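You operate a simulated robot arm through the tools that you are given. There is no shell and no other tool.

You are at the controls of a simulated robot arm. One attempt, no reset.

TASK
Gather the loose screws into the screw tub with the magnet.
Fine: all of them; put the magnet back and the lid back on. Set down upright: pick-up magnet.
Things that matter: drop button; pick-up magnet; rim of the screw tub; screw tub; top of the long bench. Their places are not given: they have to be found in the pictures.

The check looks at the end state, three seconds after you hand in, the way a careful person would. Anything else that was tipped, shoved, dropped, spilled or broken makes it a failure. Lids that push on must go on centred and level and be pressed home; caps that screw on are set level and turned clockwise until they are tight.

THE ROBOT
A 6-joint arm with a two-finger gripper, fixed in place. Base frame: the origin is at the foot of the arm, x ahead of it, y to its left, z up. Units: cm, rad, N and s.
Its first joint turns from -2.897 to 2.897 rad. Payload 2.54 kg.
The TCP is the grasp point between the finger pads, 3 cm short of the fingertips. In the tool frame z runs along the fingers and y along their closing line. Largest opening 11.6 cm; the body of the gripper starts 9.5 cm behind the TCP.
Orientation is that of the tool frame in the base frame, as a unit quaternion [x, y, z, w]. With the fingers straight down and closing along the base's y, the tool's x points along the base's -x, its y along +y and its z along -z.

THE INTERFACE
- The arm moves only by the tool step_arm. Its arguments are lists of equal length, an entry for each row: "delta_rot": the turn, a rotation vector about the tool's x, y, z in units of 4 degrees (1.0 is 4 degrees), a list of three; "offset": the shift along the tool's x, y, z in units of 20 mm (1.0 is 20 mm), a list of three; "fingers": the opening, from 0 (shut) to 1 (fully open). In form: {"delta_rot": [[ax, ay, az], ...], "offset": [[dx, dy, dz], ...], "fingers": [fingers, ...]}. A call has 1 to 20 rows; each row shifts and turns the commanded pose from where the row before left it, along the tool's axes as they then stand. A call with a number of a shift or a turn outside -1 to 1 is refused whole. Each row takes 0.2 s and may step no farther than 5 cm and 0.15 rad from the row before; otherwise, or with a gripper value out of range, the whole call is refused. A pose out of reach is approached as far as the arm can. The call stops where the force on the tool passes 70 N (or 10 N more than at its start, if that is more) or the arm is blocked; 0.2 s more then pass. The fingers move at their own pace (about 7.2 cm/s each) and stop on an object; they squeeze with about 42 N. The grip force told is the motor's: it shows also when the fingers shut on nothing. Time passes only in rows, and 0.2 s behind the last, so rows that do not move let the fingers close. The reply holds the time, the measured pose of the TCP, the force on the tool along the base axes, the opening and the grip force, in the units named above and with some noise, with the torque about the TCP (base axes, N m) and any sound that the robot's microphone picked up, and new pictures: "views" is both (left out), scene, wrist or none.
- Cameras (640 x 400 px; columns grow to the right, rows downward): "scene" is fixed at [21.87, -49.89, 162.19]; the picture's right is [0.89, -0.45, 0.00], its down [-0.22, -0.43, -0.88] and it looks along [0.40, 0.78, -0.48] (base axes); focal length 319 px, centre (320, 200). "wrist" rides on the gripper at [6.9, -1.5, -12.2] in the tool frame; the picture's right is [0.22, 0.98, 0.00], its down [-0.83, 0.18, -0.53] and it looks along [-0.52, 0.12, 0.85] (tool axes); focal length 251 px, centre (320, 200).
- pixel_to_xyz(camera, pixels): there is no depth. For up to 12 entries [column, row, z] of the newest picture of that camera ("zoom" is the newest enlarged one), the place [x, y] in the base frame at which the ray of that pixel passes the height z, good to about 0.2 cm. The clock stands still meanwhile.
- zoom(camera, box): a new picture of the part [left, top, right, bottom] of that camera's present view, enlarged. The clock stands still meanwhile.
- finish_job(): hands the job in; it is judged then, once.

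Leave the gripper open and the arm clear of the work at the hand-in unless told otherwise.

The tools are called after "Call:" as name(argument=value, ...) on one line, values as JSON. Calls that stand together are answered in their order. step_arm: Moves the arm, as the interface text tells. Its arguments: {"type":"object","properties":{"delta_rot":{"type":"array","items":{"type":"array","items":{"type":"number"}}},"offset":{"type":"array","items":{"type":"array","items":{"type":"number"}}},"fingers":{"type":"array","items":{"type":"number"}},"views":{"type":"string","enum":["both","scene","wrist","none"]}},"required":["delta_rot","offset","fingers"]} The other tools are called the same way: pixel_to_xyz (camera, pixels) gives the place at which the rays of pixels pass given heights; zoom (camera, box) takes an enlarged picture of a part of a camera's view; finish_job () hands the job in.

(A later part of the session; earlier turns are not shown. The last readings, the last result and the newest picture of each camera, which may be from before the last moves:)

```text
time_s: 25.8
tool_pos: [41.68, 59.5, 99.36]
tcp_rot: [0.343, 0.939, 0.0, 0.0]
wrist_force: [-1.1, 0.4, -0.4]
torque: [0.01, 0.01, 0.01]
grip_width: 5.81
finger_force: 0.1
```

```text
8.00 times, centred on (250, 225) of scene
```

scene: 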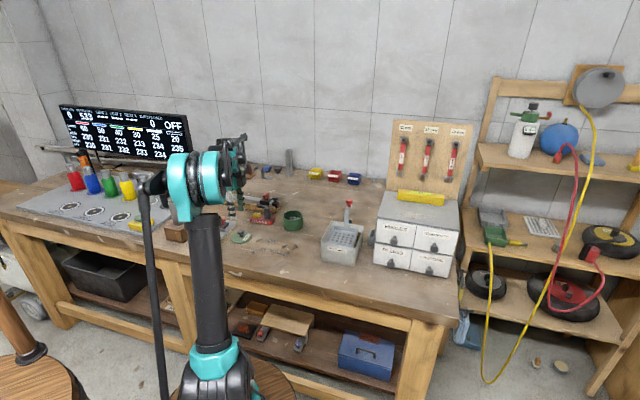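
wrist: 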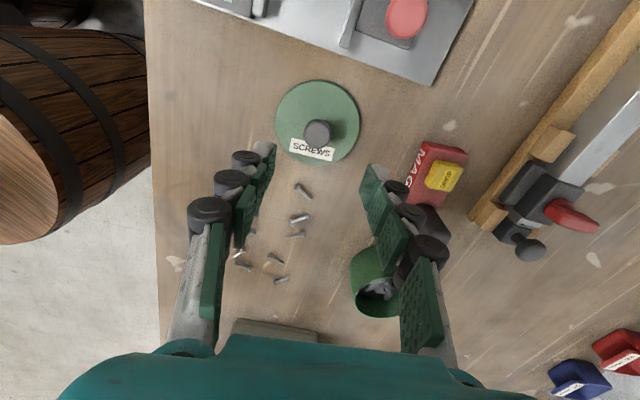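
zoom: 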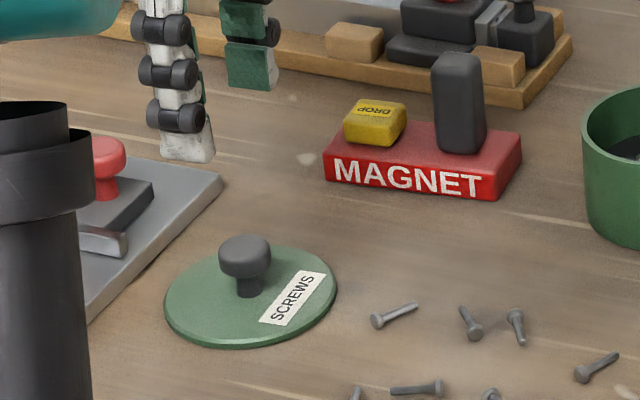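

The lid lies flat, knob up, near (41.6, 59.5). Next I'll move above the magnet's post at about (54.75, 65.4) at TCP z ≈ 104 for a look.

Call:
step_arm(delta_rot=[[0, 0, 0], [0, 0, 0], [0, 0, 0], [0, 0, 0], [0, 0, 0], [0, 0, 0], [0, 0, 0], [0, 0, 0], [0, 0, 0], [0, 0, 0]], offset=[[0, 0, -0.8], [-0.387, 0.812, -0.2], [-0.387, 0.812, -0.2], [-0.387, 0.812, -0.2], [-0.387, 0.812, -0.2], [-0.387, 0.812, -0.2], [-0.387, 0.812, -0.2], [-0.387, 0.812, -0.2], [-0.387, 0.812, -0.1], [0, 0, 0]], fingers=[0.5, 0.5, 0.5, 0.5, 0.6, 0.6, 0.6, 0.6, 0.6, 0.6], views="both")

Call:
zoom(camera="wrist", box=[240, 20, 400, 180])

Call:
zoom(camera="scene", box=[236, 180, 300, 240])

```text
time_s: 28.0
tool_pos: [54.6, 65.55, 104.22]
tcp_rot: [0.343, 0.939, 0.001, 0.0]
wrist_force: [0.1, 0.2, 0.3]
torque: [0.02, 0.0, 0.02]
grip_width: 6.95
finger_force: 0.0
```

scene: 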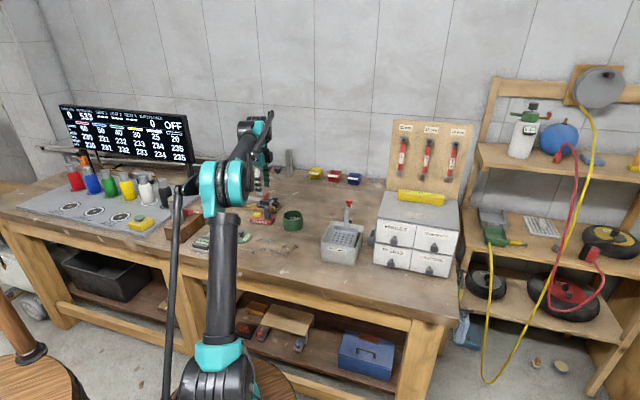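
wrist: 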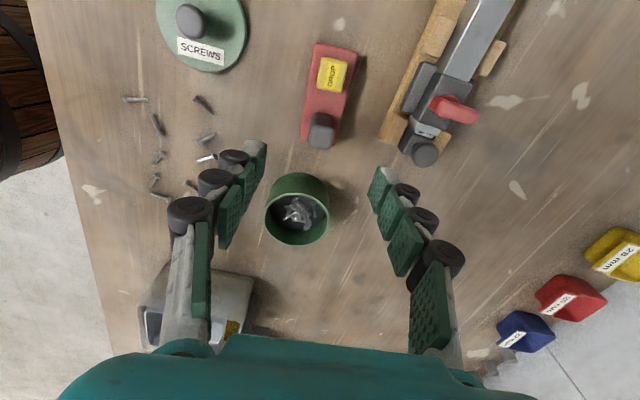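

```text
2.50 times, centred on (320, 100) of wrist
```

zoom: 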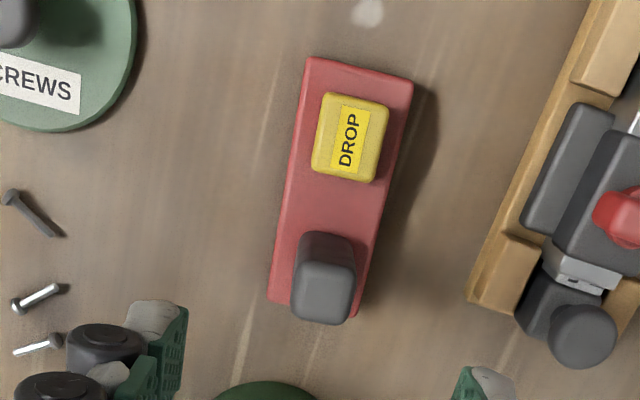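

```text
6.67 times, centred on (268, 210) of scene
```

zoom: 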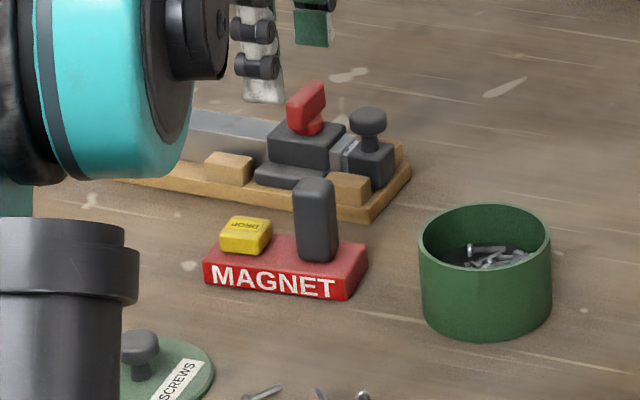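

I'll project the base's top corners and the post's top face from this view to confirm alignment and centre.

Call:
pixel_to_xyz(camera="wrist", pixels=[[316, 42.8, 88.2], [357.2, 52, 88.2], [300, 139.2, 88.2], [335.2, 146.4, 88.2], [309.2, 138, 94], [334, 138, 94], [321.5, 149.5, 94], [321.5, 127, 94], [316.5, 75, 89.5], [347.5, 75, 89.5], [340, 92.6, 89.5], [323, 57, 89.5]])

Call:
zoom(camera="wrist", box=[288, 30, 368, 160])

```text
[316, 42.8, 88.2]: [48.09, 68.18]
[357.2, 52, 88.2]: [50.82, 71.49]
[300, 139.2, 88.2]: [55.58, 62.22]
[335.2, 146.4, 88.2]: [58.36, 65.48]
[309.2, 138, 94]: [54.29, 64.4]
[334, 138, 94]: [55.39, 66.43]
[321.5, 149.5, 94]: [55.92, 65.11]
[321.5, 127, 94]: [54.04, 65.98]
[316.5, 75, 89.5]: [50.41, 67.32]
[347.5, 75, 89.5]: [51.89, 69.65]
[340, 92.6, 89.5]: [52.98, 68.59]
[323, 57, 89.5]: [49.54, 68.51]
```

```text
3.08 times, centred on (328, 95) of wrist
```

zoom: 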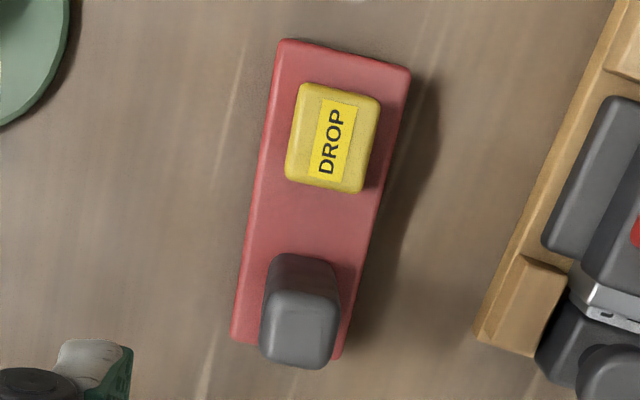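

The base corners average to a centre of (53.2, 66.8) with its long axis at about −39°, and the post centre is near (54.9, 65.5). I'll shift a few mm, narrow the fingers to about 4.6 cm, descend to TCP z 92 (fingertips 89, base top 88.2) and close on the post.

Call:
step_arm(delta_rot=[[0, 0, -0.2], [0, 0, 0], [0, 0, 0], [0, 0, 0], [0, 0, 0], [0, 0, 0], [0, 0, 0], [0, 0, 0], [0, 0, 0], [0, 0, 0], [0, 0, 0]], offset=[[-0.13, 0.08, 0.3], [0, 0, 0.7], [0, 0, 0.7], [0, 0, 0.7], [0, 0, 0.7], [0, 0, 0.7], [0, 0, 0.7], [0, 0, 0.7], [0, 0, 0.5], [0, 0, 0.4], [0, 0, 0]], fingers=[0.45, 0.45, 0.45, 0.45, 0.45, 0.45, 0.45, 0.45, 0.45, 0.45, 0.45], views="both")

Call:
zoom(camera="wrist", box=[200, 60, 440, 260])

Call:
zoom(camera="scene", box=[236, 190, 300, 240])

```text
time_s: 30.4
tool_pos: [54.97, 65.46, 91.88]
tcp_rot: [0.337, 0.942, 0.001, 0.0]
wrist_force: [-1.2, 1.2, 0.2]
torque: [0.0, 0.0, 0.01]
grip_width: 5.21
finger_force: 0.1
```

scene: 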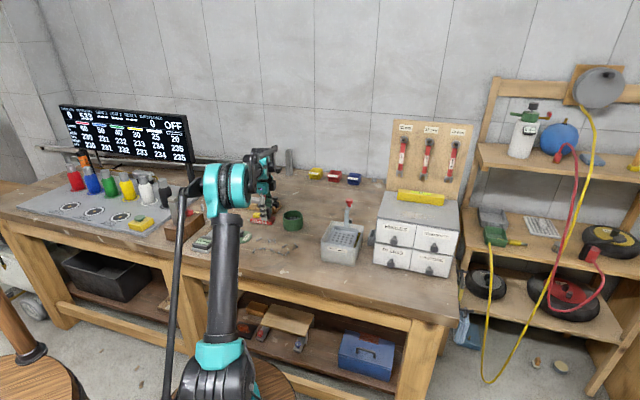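
wrist: 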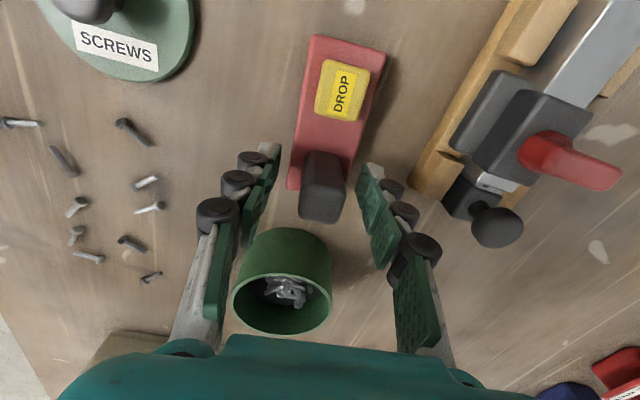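

```text
2.00 times, centred on (320, 160) of wrist
```

zoom: 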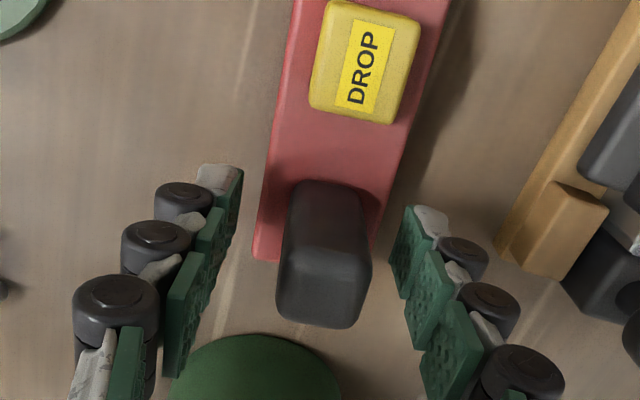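

```text
8.00 times, centred on (268, 215) of scene
```

zoom: 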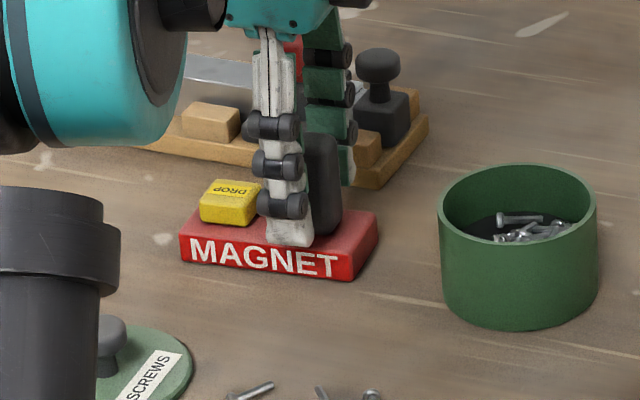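

The fingers straddle the post. I'll close the gripper on it.

Call:
step_arm(delta_rot=[[0, 0, 0], [0, 0, 0], [0, 0, 0], [0, 0, 0]], offset=[[0, 0, 0], [0, 0, 0], [0, 0, 0], [0, 0, 0]], fingers=[0.2, 0, 0, 0], views="wrist")

Call:
zoom(camera="wrist", box=[200, 20, 440, 240])

```text
time_s: 31.4
tool_pos: [54.97, 65.29, 91.95]
tcp_rot: [0.336, 0.942, 0.001, 0.0]
wrist_force: [-0.2, 0.8, 0.8]
torque: [-0.03, -0.01, -0.06]
grip_width: 2.31
finger_force: 41.9
```

wrist: 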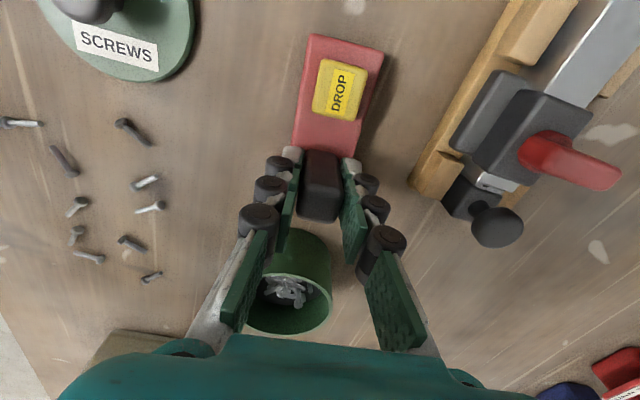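

```text
1.82 times, centred on (320, 130) of wrist
```

zoom: 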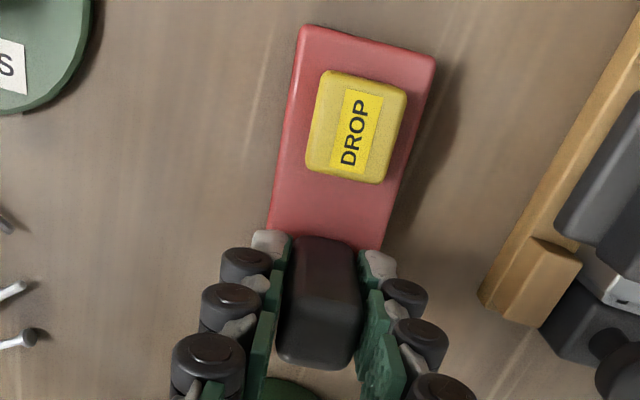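

Gripped on the post at 2.31 cm; TCP is (54.97, 65.35, 91.95) with the magnet on the bench, and that is the pose to return to. I'll lift slowly to check that it holds, then rise to TCP z ≈ 99.

Call:
step_arm(delta_rot=[[0, 0, 0], [0, 0, 0], [0, 0, 0], [0, 0, 0], [0, 0, 0], [0, 0, 0], [0, 0, 0], [0, 0, 0], [0, 0, 0]], offset=[[0, 0, -0.1], [0, 0, -0.2], [0, 0, -0.3], [0, 0, -0.4], [0, 0, -0.6], [0, 0, -0.6], [0, 0, -0.6], [0, 0, -0.7], [0, 0, 0]], fingers=[0, 0, 0, 0, 0, 0, 0, 0, 0], views="both")

Call:
zoom(camera="scene", box=[220, 170, 310, 240])

```text
time_s: 33.4
tool_pos: [54.9, 65.49, 98.94]
tcp_rot: [0.336, 0.942, 0.001, 0.0]
wrist_force: [0.1, 1.4, -3.8]
torque: [-0.02, -0.05, -0.01]
grip_width: 2.33
finger_force: 42.7
```

scene: 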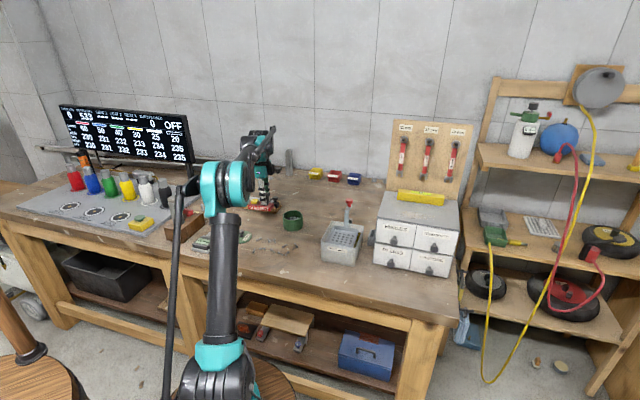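
wrist: 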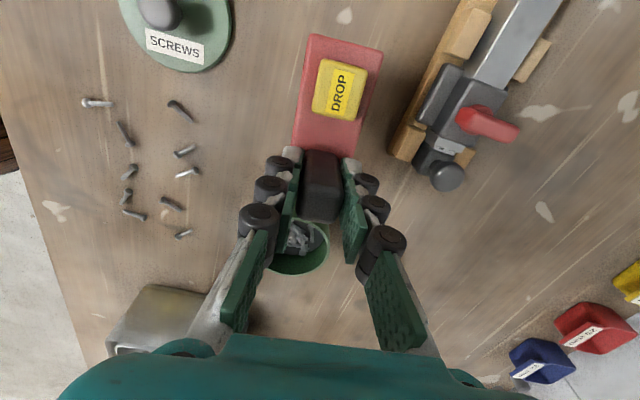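

```text
5.71 times, centred on (265, 205) of scene
```

zoom: 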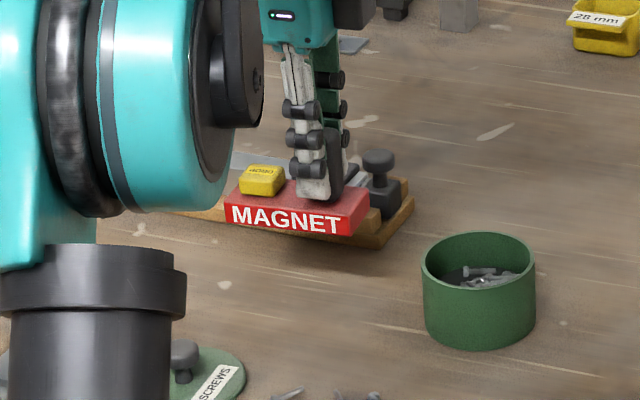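

The magnet hangs level and its weight reads about 3.8 N. All ten screws are visible at wrist (80–200, 95–240). I'll zoom in there for accurate positions and orientations.

Call:
zoom(camera="wrist", box=[60, 85, 220, 250])

```text
2.42 times, centred on (140, 168) of wrist
```

zoom: 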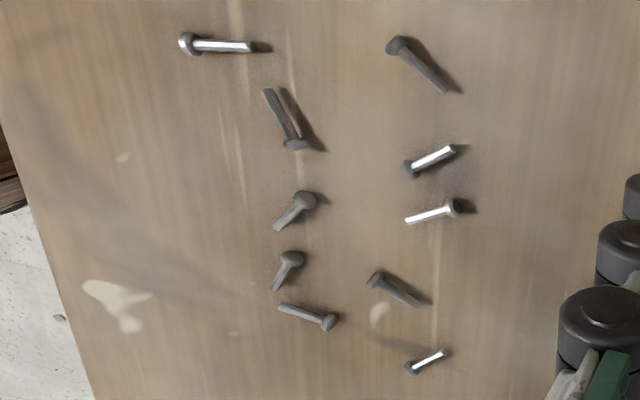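

I'll project the head and tip of each screw from this enlarged picture.

Call:
pixel_to_xyz(camera="zoom", pixels=[[187, 43, 86.9], [294, 143, 86.9], [396, 46, 86.9], [307, 201, 86.9], [291, 259, 86.9], [330, 322, 86.9], [375, 280, 86.9], [453, 207, 86.9], [409, 168, 86.9], [411, 368, 86.9]])

Call:
pixel_to_xyz(camera="zoom", pixels=[[250, 47, 86.8], [267, 90, 86.8], [446, 92, 86.8], [277, 228, 86.8], [276, 290, 86.8], [281, 306, 86.8], [421, 304, 86.8], [408, 221, 86.8], [455, 150, 86.8], [444, 352, 86.8]])

```text
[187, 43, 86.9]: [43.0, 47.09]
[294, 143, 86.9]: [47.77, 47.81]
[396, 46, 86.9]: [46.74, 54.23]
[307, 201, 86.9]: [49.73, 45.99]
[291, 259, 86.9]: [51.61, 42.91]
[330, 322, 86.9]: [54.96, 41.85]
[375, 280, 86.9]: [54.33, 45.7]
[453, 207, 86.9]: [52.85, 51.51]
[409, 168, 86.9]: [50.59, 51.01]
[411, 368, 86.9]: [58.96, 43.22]
```

```text
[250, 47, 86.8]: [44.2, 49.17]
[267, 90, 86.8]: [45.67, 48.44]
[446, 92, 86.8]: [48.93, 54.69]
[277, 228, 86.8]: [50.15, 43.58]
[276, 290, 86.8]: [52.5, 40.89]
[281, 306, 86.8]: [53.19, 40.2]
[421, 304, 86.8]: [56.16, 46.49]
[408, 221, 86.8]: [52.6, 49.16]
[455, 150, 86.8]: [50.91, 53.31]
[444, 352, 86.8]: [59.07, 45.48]
```

Each screw is about 2.3 cm long, and the cluster forms two rows along the bench. The magnet base (9.6 x 4.3 cm) is longer than the tub opening, so it can rest across the rim while the drop button is pressed. For that the screws have to sit near the middle of its underside. I'll carry the magnet over the leftmost pair, A and B, and turn it 90° so it covers only them.

Call:
step_arm(delta_rot=[[0, 0, 0], [0, 0, 0], [0, 0, 0], [0, 0, 0], [0, 0, 0], [0, 0, 0], [0, 0, 0], [0, 0, 0], [0, 0, 0], [0, 0, 0], [0, 0, -1], [0, 0, -1], [0, 0, -1], [0, 0, -1], [0, 0, -1], [0, 0, -1], [0, 0, -1], [0, 0, -1], [0, 0, -1], [0, 0, -1]], offset=[[-0.183, -0.942, 0], [-0.183, -0.942, 0], [-0.183, -0.942, 0], [-0.183, -0.942, 0], [-0.183, -0.942, 0], [-0.183, -0.942, 0], [-0.183, -0.942, 0], [-0.183, -0.942, 0], [-0.183, -0.942, 0], [-0.183, -0.942, 0], [0, 0, 0], [0, 0, 0], [0, 0, 0], [0, 0, 0], [0, 0, 0], [0, 0, 0], [0, 0, 0], [0, 0, 0], [0, 0, 0], [0, 0, 0]], fingers=[0, 0, 0, 0, 0, 0, 0, 0, 0, 0, 0, 0, 0, 0, 0, 0, 0, 0, 0, 0], views="scene")

Call:
step_arm(delta_rot=[[0, 0, -1], [0, 0, -1], [0, 0, -1], [0, 0, -1], [0, 0, -1], [0, 0, -1], [0, 0, -1], [0, 0, -1], [0, 0, -1], [0, 0, -1], [0, 0, -1], [0, 0, -1], [0, 0, -0.5], [0, 0, 0]], offset=[[0, 0, 0], [0, 0, 0], [0, 0, 0], [0, 0, 0], [0, 0, 0], [0, 0, 0], [0, 0, 0], [0, 0, 0], [0, 0, 0], [0, 0, 0], [0, 0, 0], [0, 0, 0], [0, 0, 0], [0, 0, 0]], fingers=[0, 0, 0, 0, 0, 0, 0, 0, 0, 0, 0, 0, 0, 0], views="both")

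Call:
zoom(camera="scene", box=[200, 190, 320, 270])

```text
time_s: 37.6
tool_pos: [46.01, 48.48, 98.83]
tcp_rot: [-0.007, 1.0, 0.0, 0.001]
wrist_force: [0.0, 0.4, -3.5]
torque: [-0.04, -0.03, 0.02]
grip_width: 2.33
finger_force: 41.9
```

scene: 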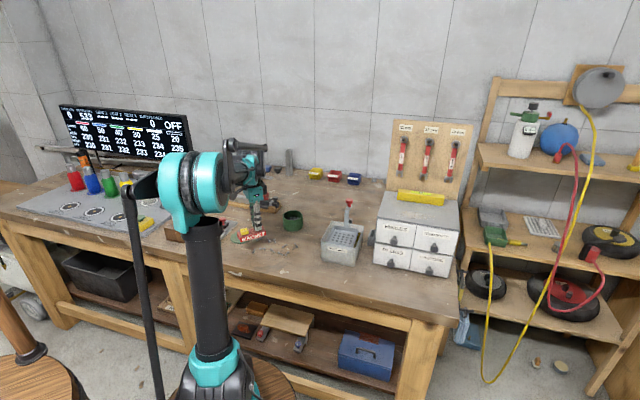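

```text
time_s: 40.6
tool_pos: [45.91, 48.51, 98.82]
tcp_rot: [-0.428, 0.904, 0.0, 0.002]
wrist_force: [0.9, 0.9, -3.2]
torque: [0.04, -0.03, -0.02]
grip_width: 2.32
finger_force: 42.3
```

scene: 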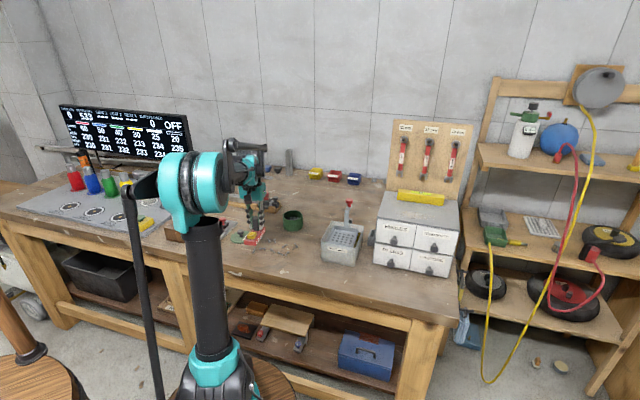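
wrist: 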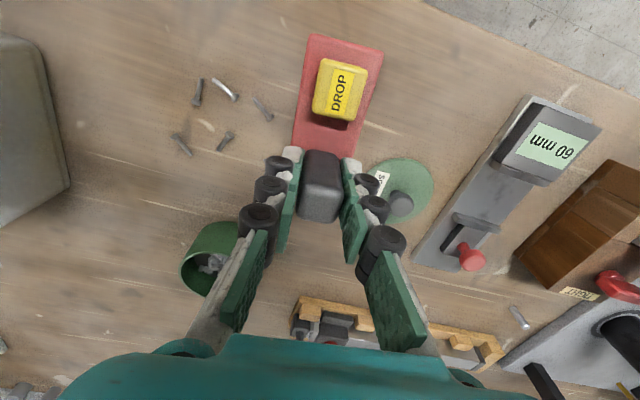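

```text
5.00 times, centred on (260, 230) of scene
```

zoom: 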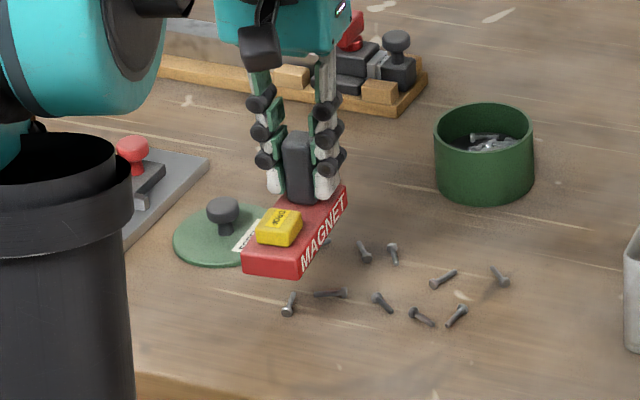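

The magnet is level over A and B with its underside at about 93.4. I'll lower it until the underside is about 2 cm above the bench (TCP z ≈ 94) and see whether the screws react.

Call:
step_arm(delta_rot=[[0, 0, 0], [0, 0, 0], [0, 0, 0], [0, 0, 0], [0, 0, 0], [0, 0, 0]], offset=[[0, 0, 0.6], [0, 0, 0.6], [0, 0, 0.5], [0, 0, 0.4], [0, 0, 0.3], [0, 0, 0]], fingers=[0, 0, 0, 0, 0, 0], views="scene")

Call:
zoom(camera="scene", box=[220, 210, 316, 270])

```text
time_s: 42.0
tool_pos: [45.95, 48.64, 94.15]
tcp_rot: [-0.429, 0.903, 0.001, 0.001]
wrist_force: [-0.6, -0.4, -3.7]
torque: [0.0, -0.01, 0.01]
grip_width: 2.32
finger_force: 41.8
```

scene: 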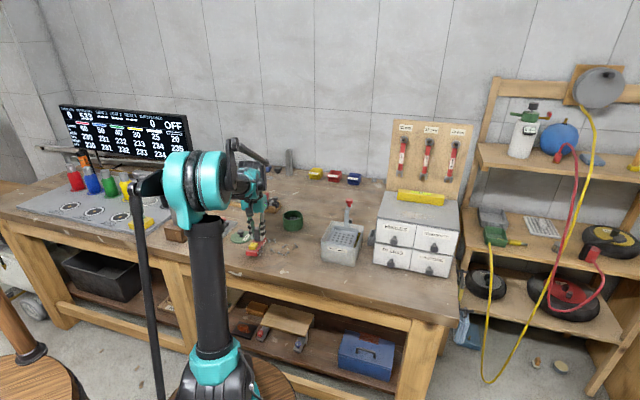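

```text
6.67 times, centred on (268, 240) of scene
```

zoom: 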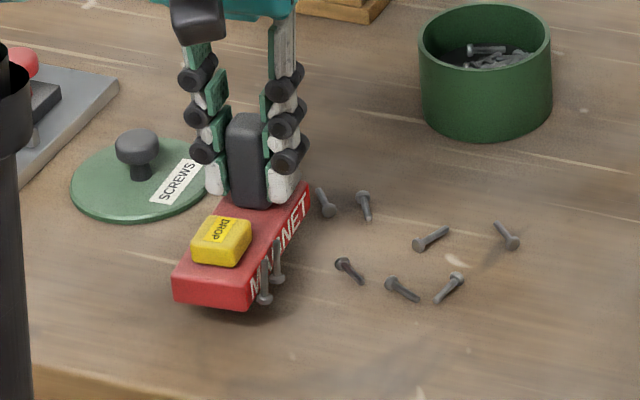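

Two screws have already jumped and seem to be standing against the magnet's lettered side. I'll zoom closer.

Call:
zoom(camera="scene", box=[240, 230, 280, 260])

Call:
step_arm(delta_rot=[[0, 0, 0]], offset=[[0, 0, 0]], fingers=[0], views="both")

Call:
zoom(camera="wrist", box=[160, 20, 400, 220])

```text
13.33 times, centred on (260, 245) of scene
```

zoom: 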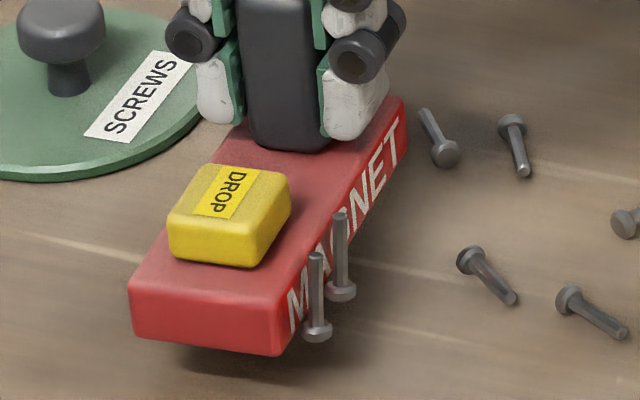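

```text
time_s: 42.4
tool_pos: [45.97, 48.51, 94.16]
tcp_rot: [-0.428, 0.904, 0.0, 0.0]
wrist_force: [0.3, -0.3, -3.3]
torque: [0.05, -0.07, -0.03]
grip_width: 2.35
finger_force: 42.0
```

scene: 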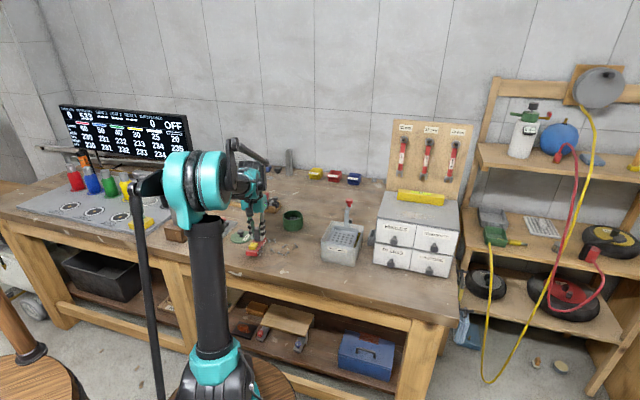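
wrist: 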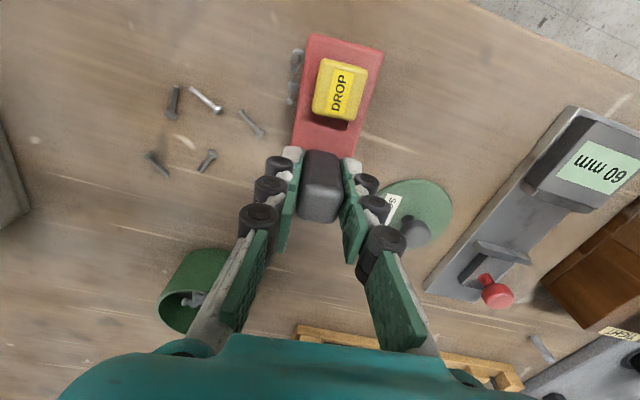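

```text
2.00 times, centred on (280, 120) of wrist
```

zoom: 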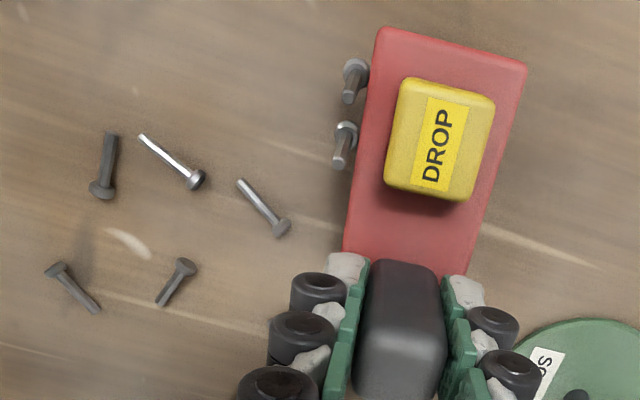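

Both screws stand vertically, heads down, beside the lettered face. I'll triangulate their height with both cameras.

Call:
pixel_to_xyz(camera="scene", pixels=[[259.6, 254.9, 86.5], [259.6, 254.9, 87.5], [259.6, 254.9, 88.5], [259.8, 249.35, 88.5], [259.8, 249.35, 89.5], [259.8, 249.35, 90.5], [261.5, 251.8, 86.5], [261.5, 251.8, 87.5], [261.5, 251.8, 88.5]])

Call:
pixel_to_xyz(camera="wrist", pixels=[[297.5, 55, 86.5], [297.5, 55, 87.5], [297.5, 55, 88.5], [295.5, 66, 88.5], [295.5, 66, 89.5], [295.5, 66, 90.5], [292.5, 85, 86.5], [292.5, 85, 87.5], [292.5, 85, 88.5]])

```text
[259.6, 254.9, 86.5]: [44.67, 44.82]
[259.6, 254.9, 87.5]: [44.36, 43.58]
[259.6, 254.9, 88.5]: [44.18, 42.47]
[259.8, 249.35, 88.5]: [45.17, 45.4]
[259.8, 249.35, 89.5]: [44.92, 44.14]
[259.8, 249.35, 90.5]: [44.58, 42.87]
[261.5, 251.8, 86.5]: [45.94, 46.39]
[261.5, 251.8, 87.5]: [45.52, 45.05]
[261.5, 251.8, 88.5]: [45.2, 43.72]
```

```text
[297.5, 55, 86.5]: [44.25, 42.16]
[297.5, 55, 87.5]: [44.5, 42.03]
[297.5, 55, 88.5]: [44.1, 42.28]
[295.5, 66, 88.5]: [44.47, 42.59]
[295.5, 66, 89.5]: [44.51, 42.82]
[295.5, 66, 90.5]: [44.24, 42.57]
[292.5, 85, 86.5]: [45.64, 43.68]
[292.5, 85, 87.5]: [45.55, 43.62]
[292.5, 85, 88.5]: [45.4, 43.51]
```

Both screws sit against the lettered side face (heads at z ≈ 88.5, tips ≈ 90.7). They were pulled up from directly under the magnet, so it gathers at short range and holds screws along that side. I'll test this with the next one by sliding 3.4 cm at this height toward screw D, which puts its lettered side above it.

Call:
step_arm(delta_rot=[[0, 0, 0], [0, 0, 0], [0, 0, 0], [0, 0, 0], [0, 0, 0], [0, 0, 0]], offset=[[0, 0, -0.2], [0, -0.4, 0], [0, -0.4, 0], [0, -0.45, 0], [0, -0.45, 0], [0, 0, 0.1]], fingers=[0, 0, 0, 0, 0, 0], views="both")

Call:
zoom(camera="scene", box=[234, 220, 314, 265])

Call:
zoom(camera="wrist", box=[160, 20, 400, 220])

```text
time_s: 43.8
tool_pos: [48.52, 46.26, 94.25]
tcp_rot: [-0.428, 0.904, 0.001, 0.0]
wrist_force: [-0.4, 0.7, -3.2]
torque: [0.04, -0.03, -0.02]
grip_width: 2.32
finger_force: 41.8
```

scene: 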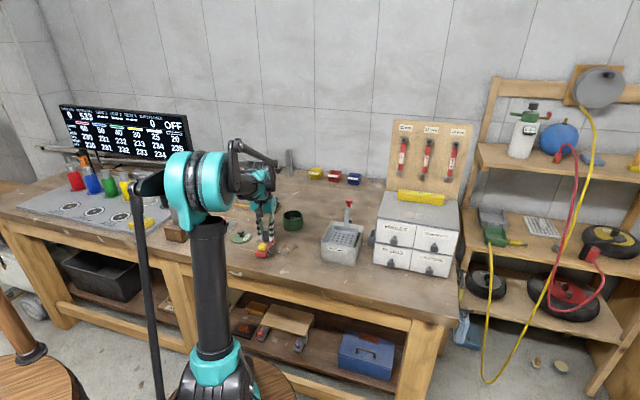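
wrist: 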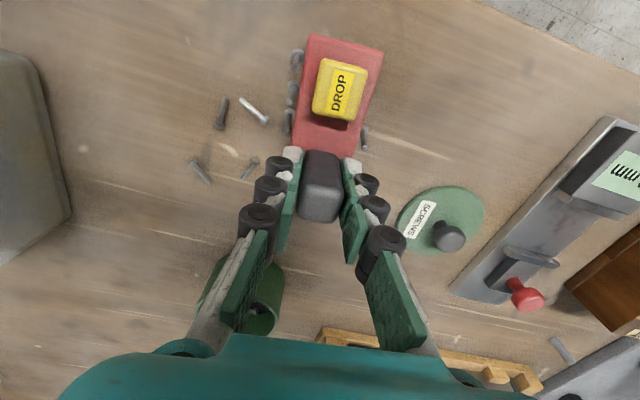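

```text
8.00 times, centred on (274, 242) of scene
```

zoom: 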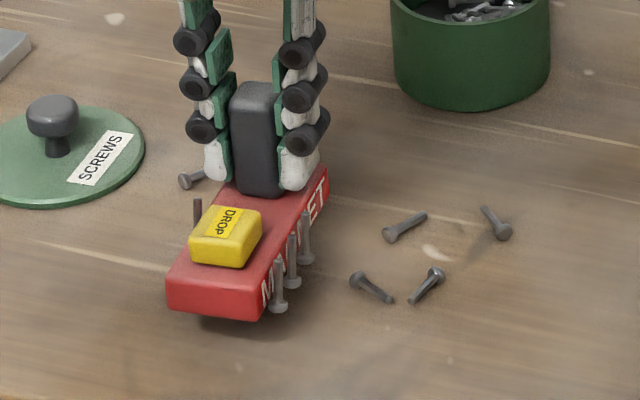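

```text
2.00 times, centred on (280, 120) of wrist
```

zoom: 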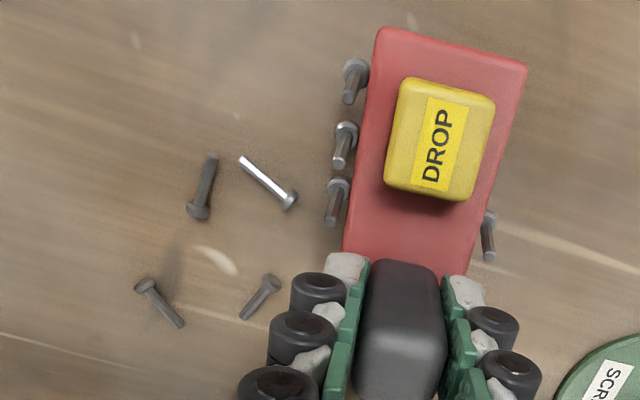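

Now three screws are on the lettered side and one on the opposite side. I'll raise the magnet 5 cm to see which screws are still on the bench.

Call:
step_arm(delta_rot=[[0, 0, 0], [0, 0, 0], [0, 0, 0], [0, 0, 0], [0, 0, 0]], offset=[[0, 0, -0.5], [0, 0, -0.7], [0, 0, -0.7], [0, 0, -0.6], [0, 0, 0]], fingers=[0, 0, 0, 0, 0], views="both")

Call:
zoom(camera="scene", box=[234, 210, 314, 260])

Call:
zoom(camera="wrist", box=[160, 20, 400, 220])

```text
time_s: 45.0
tool_pos: [48.69, 46.4, 99.24]
tcp_rot: [-0.428, 0.904, 0.001, 0.0]
wrist_force: [0.3, 0.2, -3.5]
torque: [0.07, -0.04, 0.01]
grip_width: 2.3
finger_force: 41.9
```

scene: 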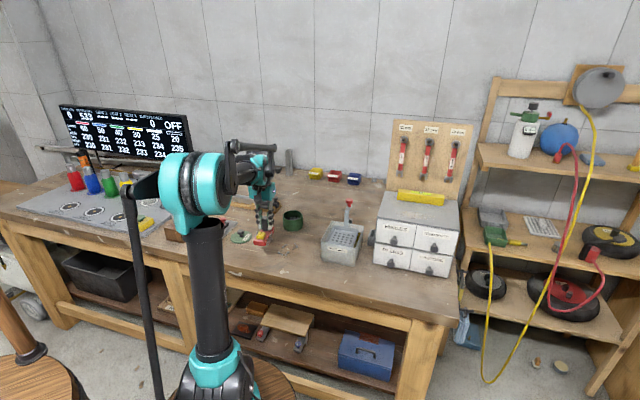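
wrist: 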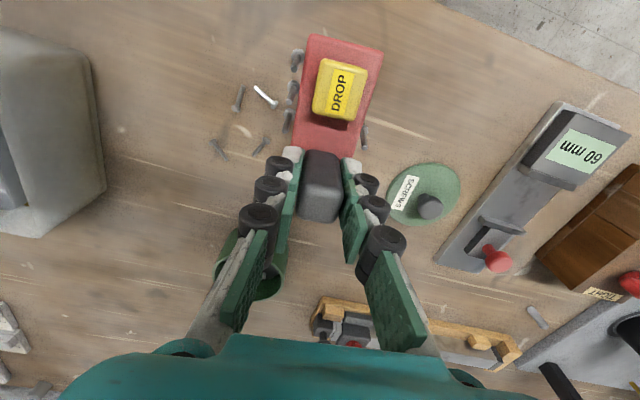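

```text
8.00 times, centred on (274, 235) of scene
```

zoom: 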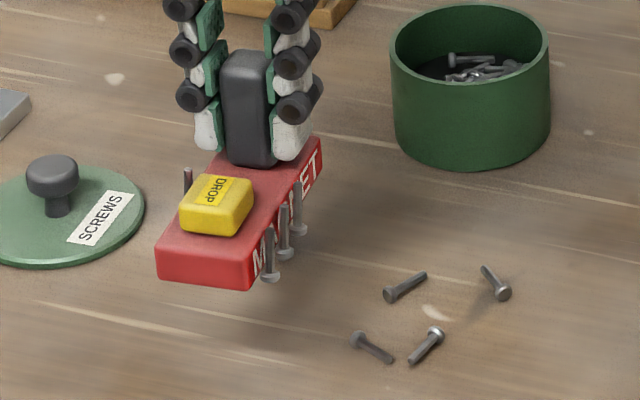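

```text
2.00 times, centred on (280, 120) of wrist
```

zoom: 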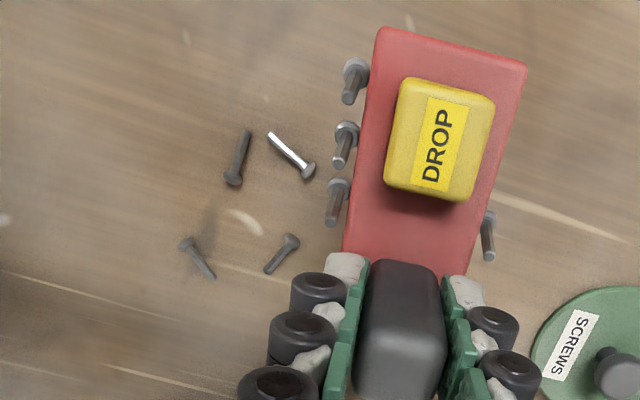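

H should have been visible at scene (274, 241) but isn't, and C and I are hidden. I'll rise another 9 cm so the scene camera can see the bench beneath.

Call:
step_arm(delta_rot=[[0, 0, 0], [0, 0, 0], [0, 0, 0], [0, 0, 0], [0, 0, 0], [0, 0, 0]], offset=[[0, 0, -0.8], [0, 0, -0.9], [0, 0, -0.9], [0, 0, -0.9], [0, 0, -0.9], [0, 0, 0]], fingers=[0, 0, 0, 0, 0, 0], views="both")

Call:
zoom(camera="scene", box=[224, 190, 320, 260])

Call:
zoom(camera="wrist", box=[200, 20, 440, 220])

```text
time_s: 46.4
tool_pos: [48.61, 46.24, 108.03]
tcp_rot: [-0.428, 0.904, 0.0, 0.001]
wrist_force: [-0.7, 0.9, -2.8]
torque: [0.06, -0.04, -0.03]
grip_width: 2.33
finger_force: 41.9
```

scene: 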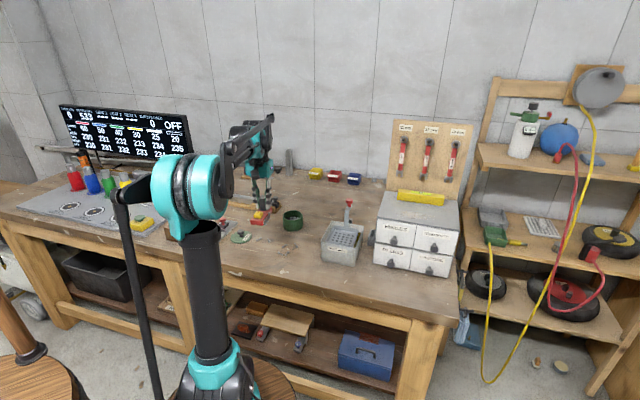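
wrist: 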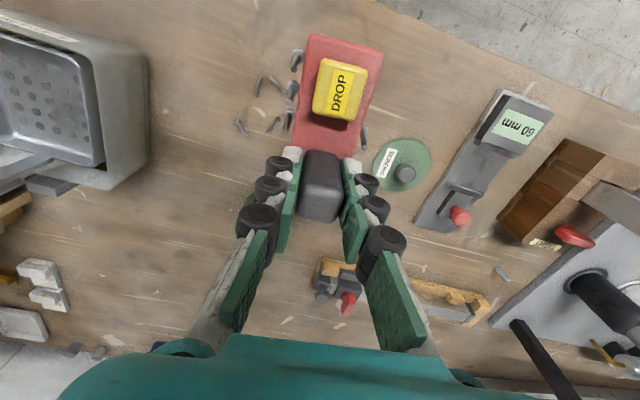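

```text
5.71 times, centred on (272, 225) of scene
```

zoom: 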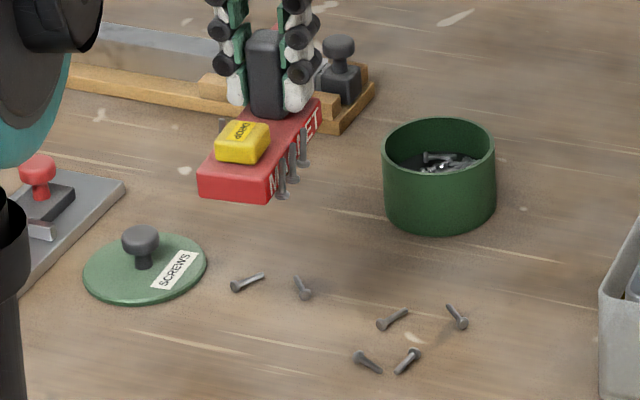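

```text
2.00 times, centred on (320, 120) of wrist
```

zoom: 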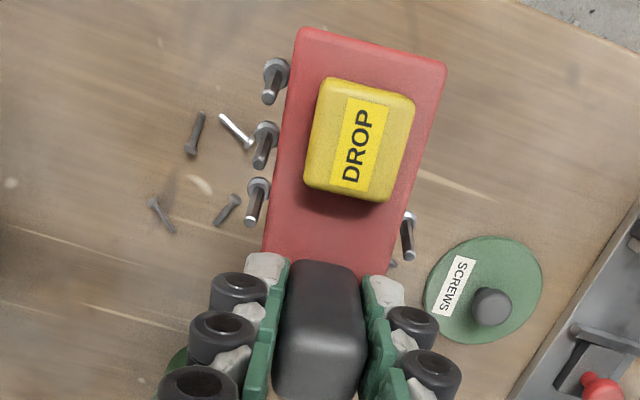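

Four screws are now on the magnet: three on the lettered side and one opposite. Six remain: C, I, G, J, E and F. I need their exact position relative to the magnet, plus the tub's inner width, to see where they'd drop. I'll project the magnet's top corners, the four heads and the tub rim.

Call:
zoom(camera="wrist", box=[270, 20, 400, 150])

Call:
zoom(camera="scene", box=[276, 200, 324, 240])

Call:
pixel_to_xyz(camera="wrist", pixels=[[310, 34, 104.3], [383, 51, 104.3], [297.5, 55, 102.5], [293, 85, 102.5], [288.5, 114, 102.5], [364, 129, 102.5]])

```text
3.08 times, centred on (335, 85) of wrist
```

zoom: 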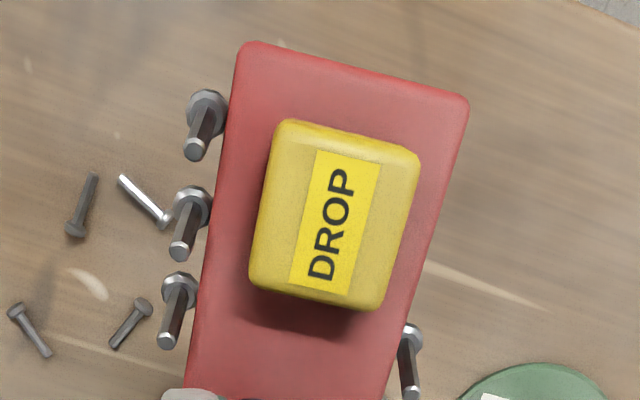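

```text
10.00 times, centred on (300, 220) of scene
```

zoom: 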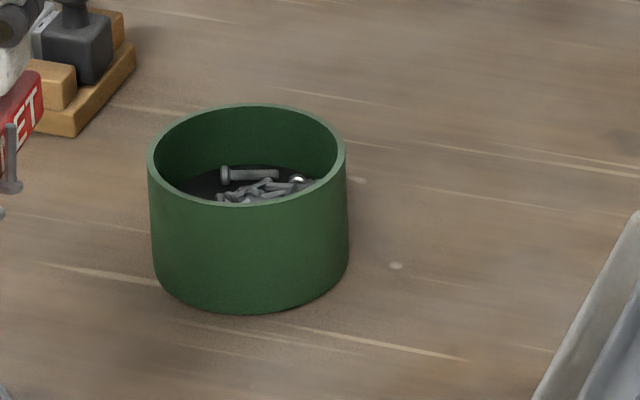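

```text
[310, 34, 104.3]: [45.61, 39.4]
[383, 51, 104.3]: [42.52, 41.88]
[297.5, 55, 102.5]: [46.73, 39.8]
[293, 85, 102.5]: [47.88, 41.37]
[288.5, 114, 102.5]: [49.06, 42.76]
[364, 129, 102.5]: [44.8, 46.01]
```

Relative to the magnet's centre (along its length p, across q), the heads sit at about (p −3.9, q +2.6), (−2.0, +2.5), (−0.15, +2.5) and (−0.3, −2.7). The tub's inner radius is about 3.85 cm. I'll re-measure the tub's rim centre from the scene: ellipse centre (292.75, 215.5), edges at 282.8 and 302.6.

Call:
pixel_to_xyz(camera="scene", pixels=[[292.75, 215.5, 92.1], [282.8, 216.2, 92.1], [302.6, 216, 92.1], [292.5, 210.3, 92.1], [292.7, 220.7, 92.1], [292.75, 215.5, 91.6], [292.6, 231.1, 86.5], [283.3, 226, 86.5], [302.9, 226, 86.5]])

```text
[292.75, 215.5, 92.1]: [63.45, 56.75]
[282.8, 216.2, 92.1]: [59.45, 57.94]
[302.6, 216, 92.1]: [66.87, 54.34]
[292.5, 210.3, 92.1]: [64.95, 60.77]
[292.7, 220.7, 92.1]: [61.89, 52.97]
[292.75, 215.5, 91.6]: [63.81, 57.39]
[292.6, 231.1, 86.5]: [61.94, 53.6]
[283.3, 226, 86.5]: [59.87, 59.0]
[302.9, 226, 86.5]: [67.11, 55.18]
```

The tub centre is about (63.5, 57.5). Three of the four held screws are on the lettered side, so I'll rest the magnet on the rim with that side over the middle of the tub. The magnet's weight and the button then both sit well inside the rim's support. The fourth screw on the far side may land on the bench, where I can pick it up again. I'll move above the tub now, to TCP (63.8, 61.5, 103.5).

Call:
step_arm(delta_rot=[[0, 0, 0], [0, 0, 0], [0, 0, 0], [0, 0, 0], [0, 0, 0], [0, 0, 0], [0, 0, 0], [0, 0, 0], [0, 0, 0], [0, 0, 0], [0, 0, 0], [0, 0, 0]], offset=[[-0.973, -0.095, 0.2], [-0.973, -0.095, 0.2], [-0.973, -0.095, 0.2], [-0.973, -0.095, 0.2], [-0.973, -0.095, 0.2], [-0.973, -0.095, 0.2], [-0.973, -0.095, 0.2], [-0.973, -0.095, 0.2], [-0.973, -0.095, 0.2], [-0.973, -0.095, 0.2], [-0.973, -0.095, 0.2], [0, 0, 0]], fingers=[0, 0, 0, 0, 0, 0, 0, 0, 0, 0, 0, 0], views="both")

Call:
zoom(camera="scene", box=[254, 180, 334, 240])

Call:
zoom(camera="wrist", box=[220, 10, 420, 160])

```text
time_s: 49.0
tool_pos: [63.73, 61.71, 103.56]
tcp_rot: [-0.428, 0.904, 0.001, 0.0]
wrist_force: [1.0, 0.0, -3.6]
torque: [0.07, -0.04, -0.01]
grip_width: 2.33
finger_force: 41.5
```

scene: 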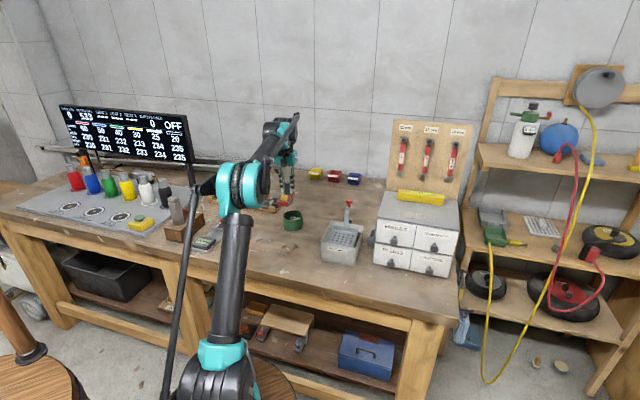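
wrist: 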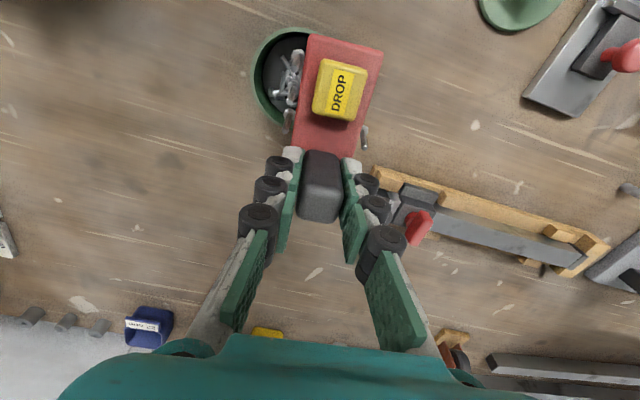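

```text
6.67 times, centred on (294, 210) of scene
```

zoom: 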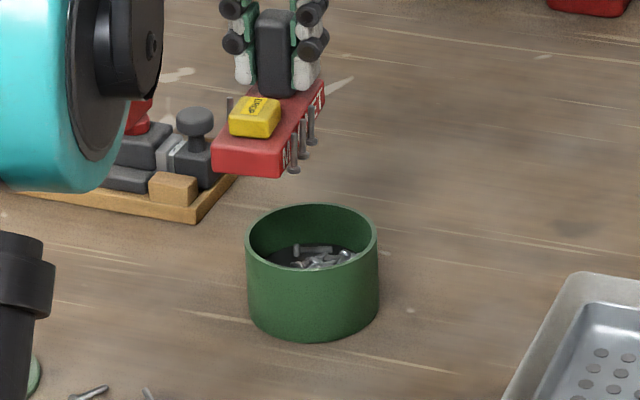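

```text
2.67 times, centred on (320, 85) of wrist
```

zoom: 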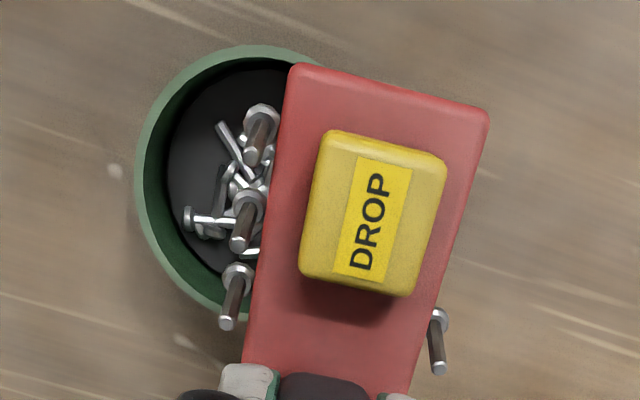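

I can see the open tub and the three lettered-side screws over it. I'll project the rim's visible edge points at its height to verify the alignment.

Call:
pixel_to_xyz(camera="wrist", pixels=[[250.6, 79.4, 91.8], [295.6, 26.9, 91.8], [281.5, 127.5, 91.8], [264, 44, 91.8], [257, 101, 91.8]])

Call:
zoom(camera="wrist", box=[240, 15, 320, 145])

```text
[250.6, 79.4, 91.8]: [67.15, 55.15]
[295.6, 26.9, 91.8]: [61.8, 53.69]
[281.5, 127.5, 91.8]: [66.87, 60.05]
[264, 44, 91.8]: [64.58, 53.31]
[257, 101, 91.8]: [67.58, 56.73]
```

```text
3.08 times, centred on (280, 80) of wrist
```

zoom: 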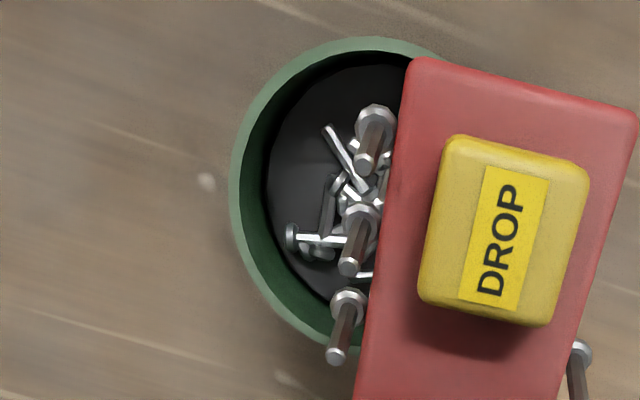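

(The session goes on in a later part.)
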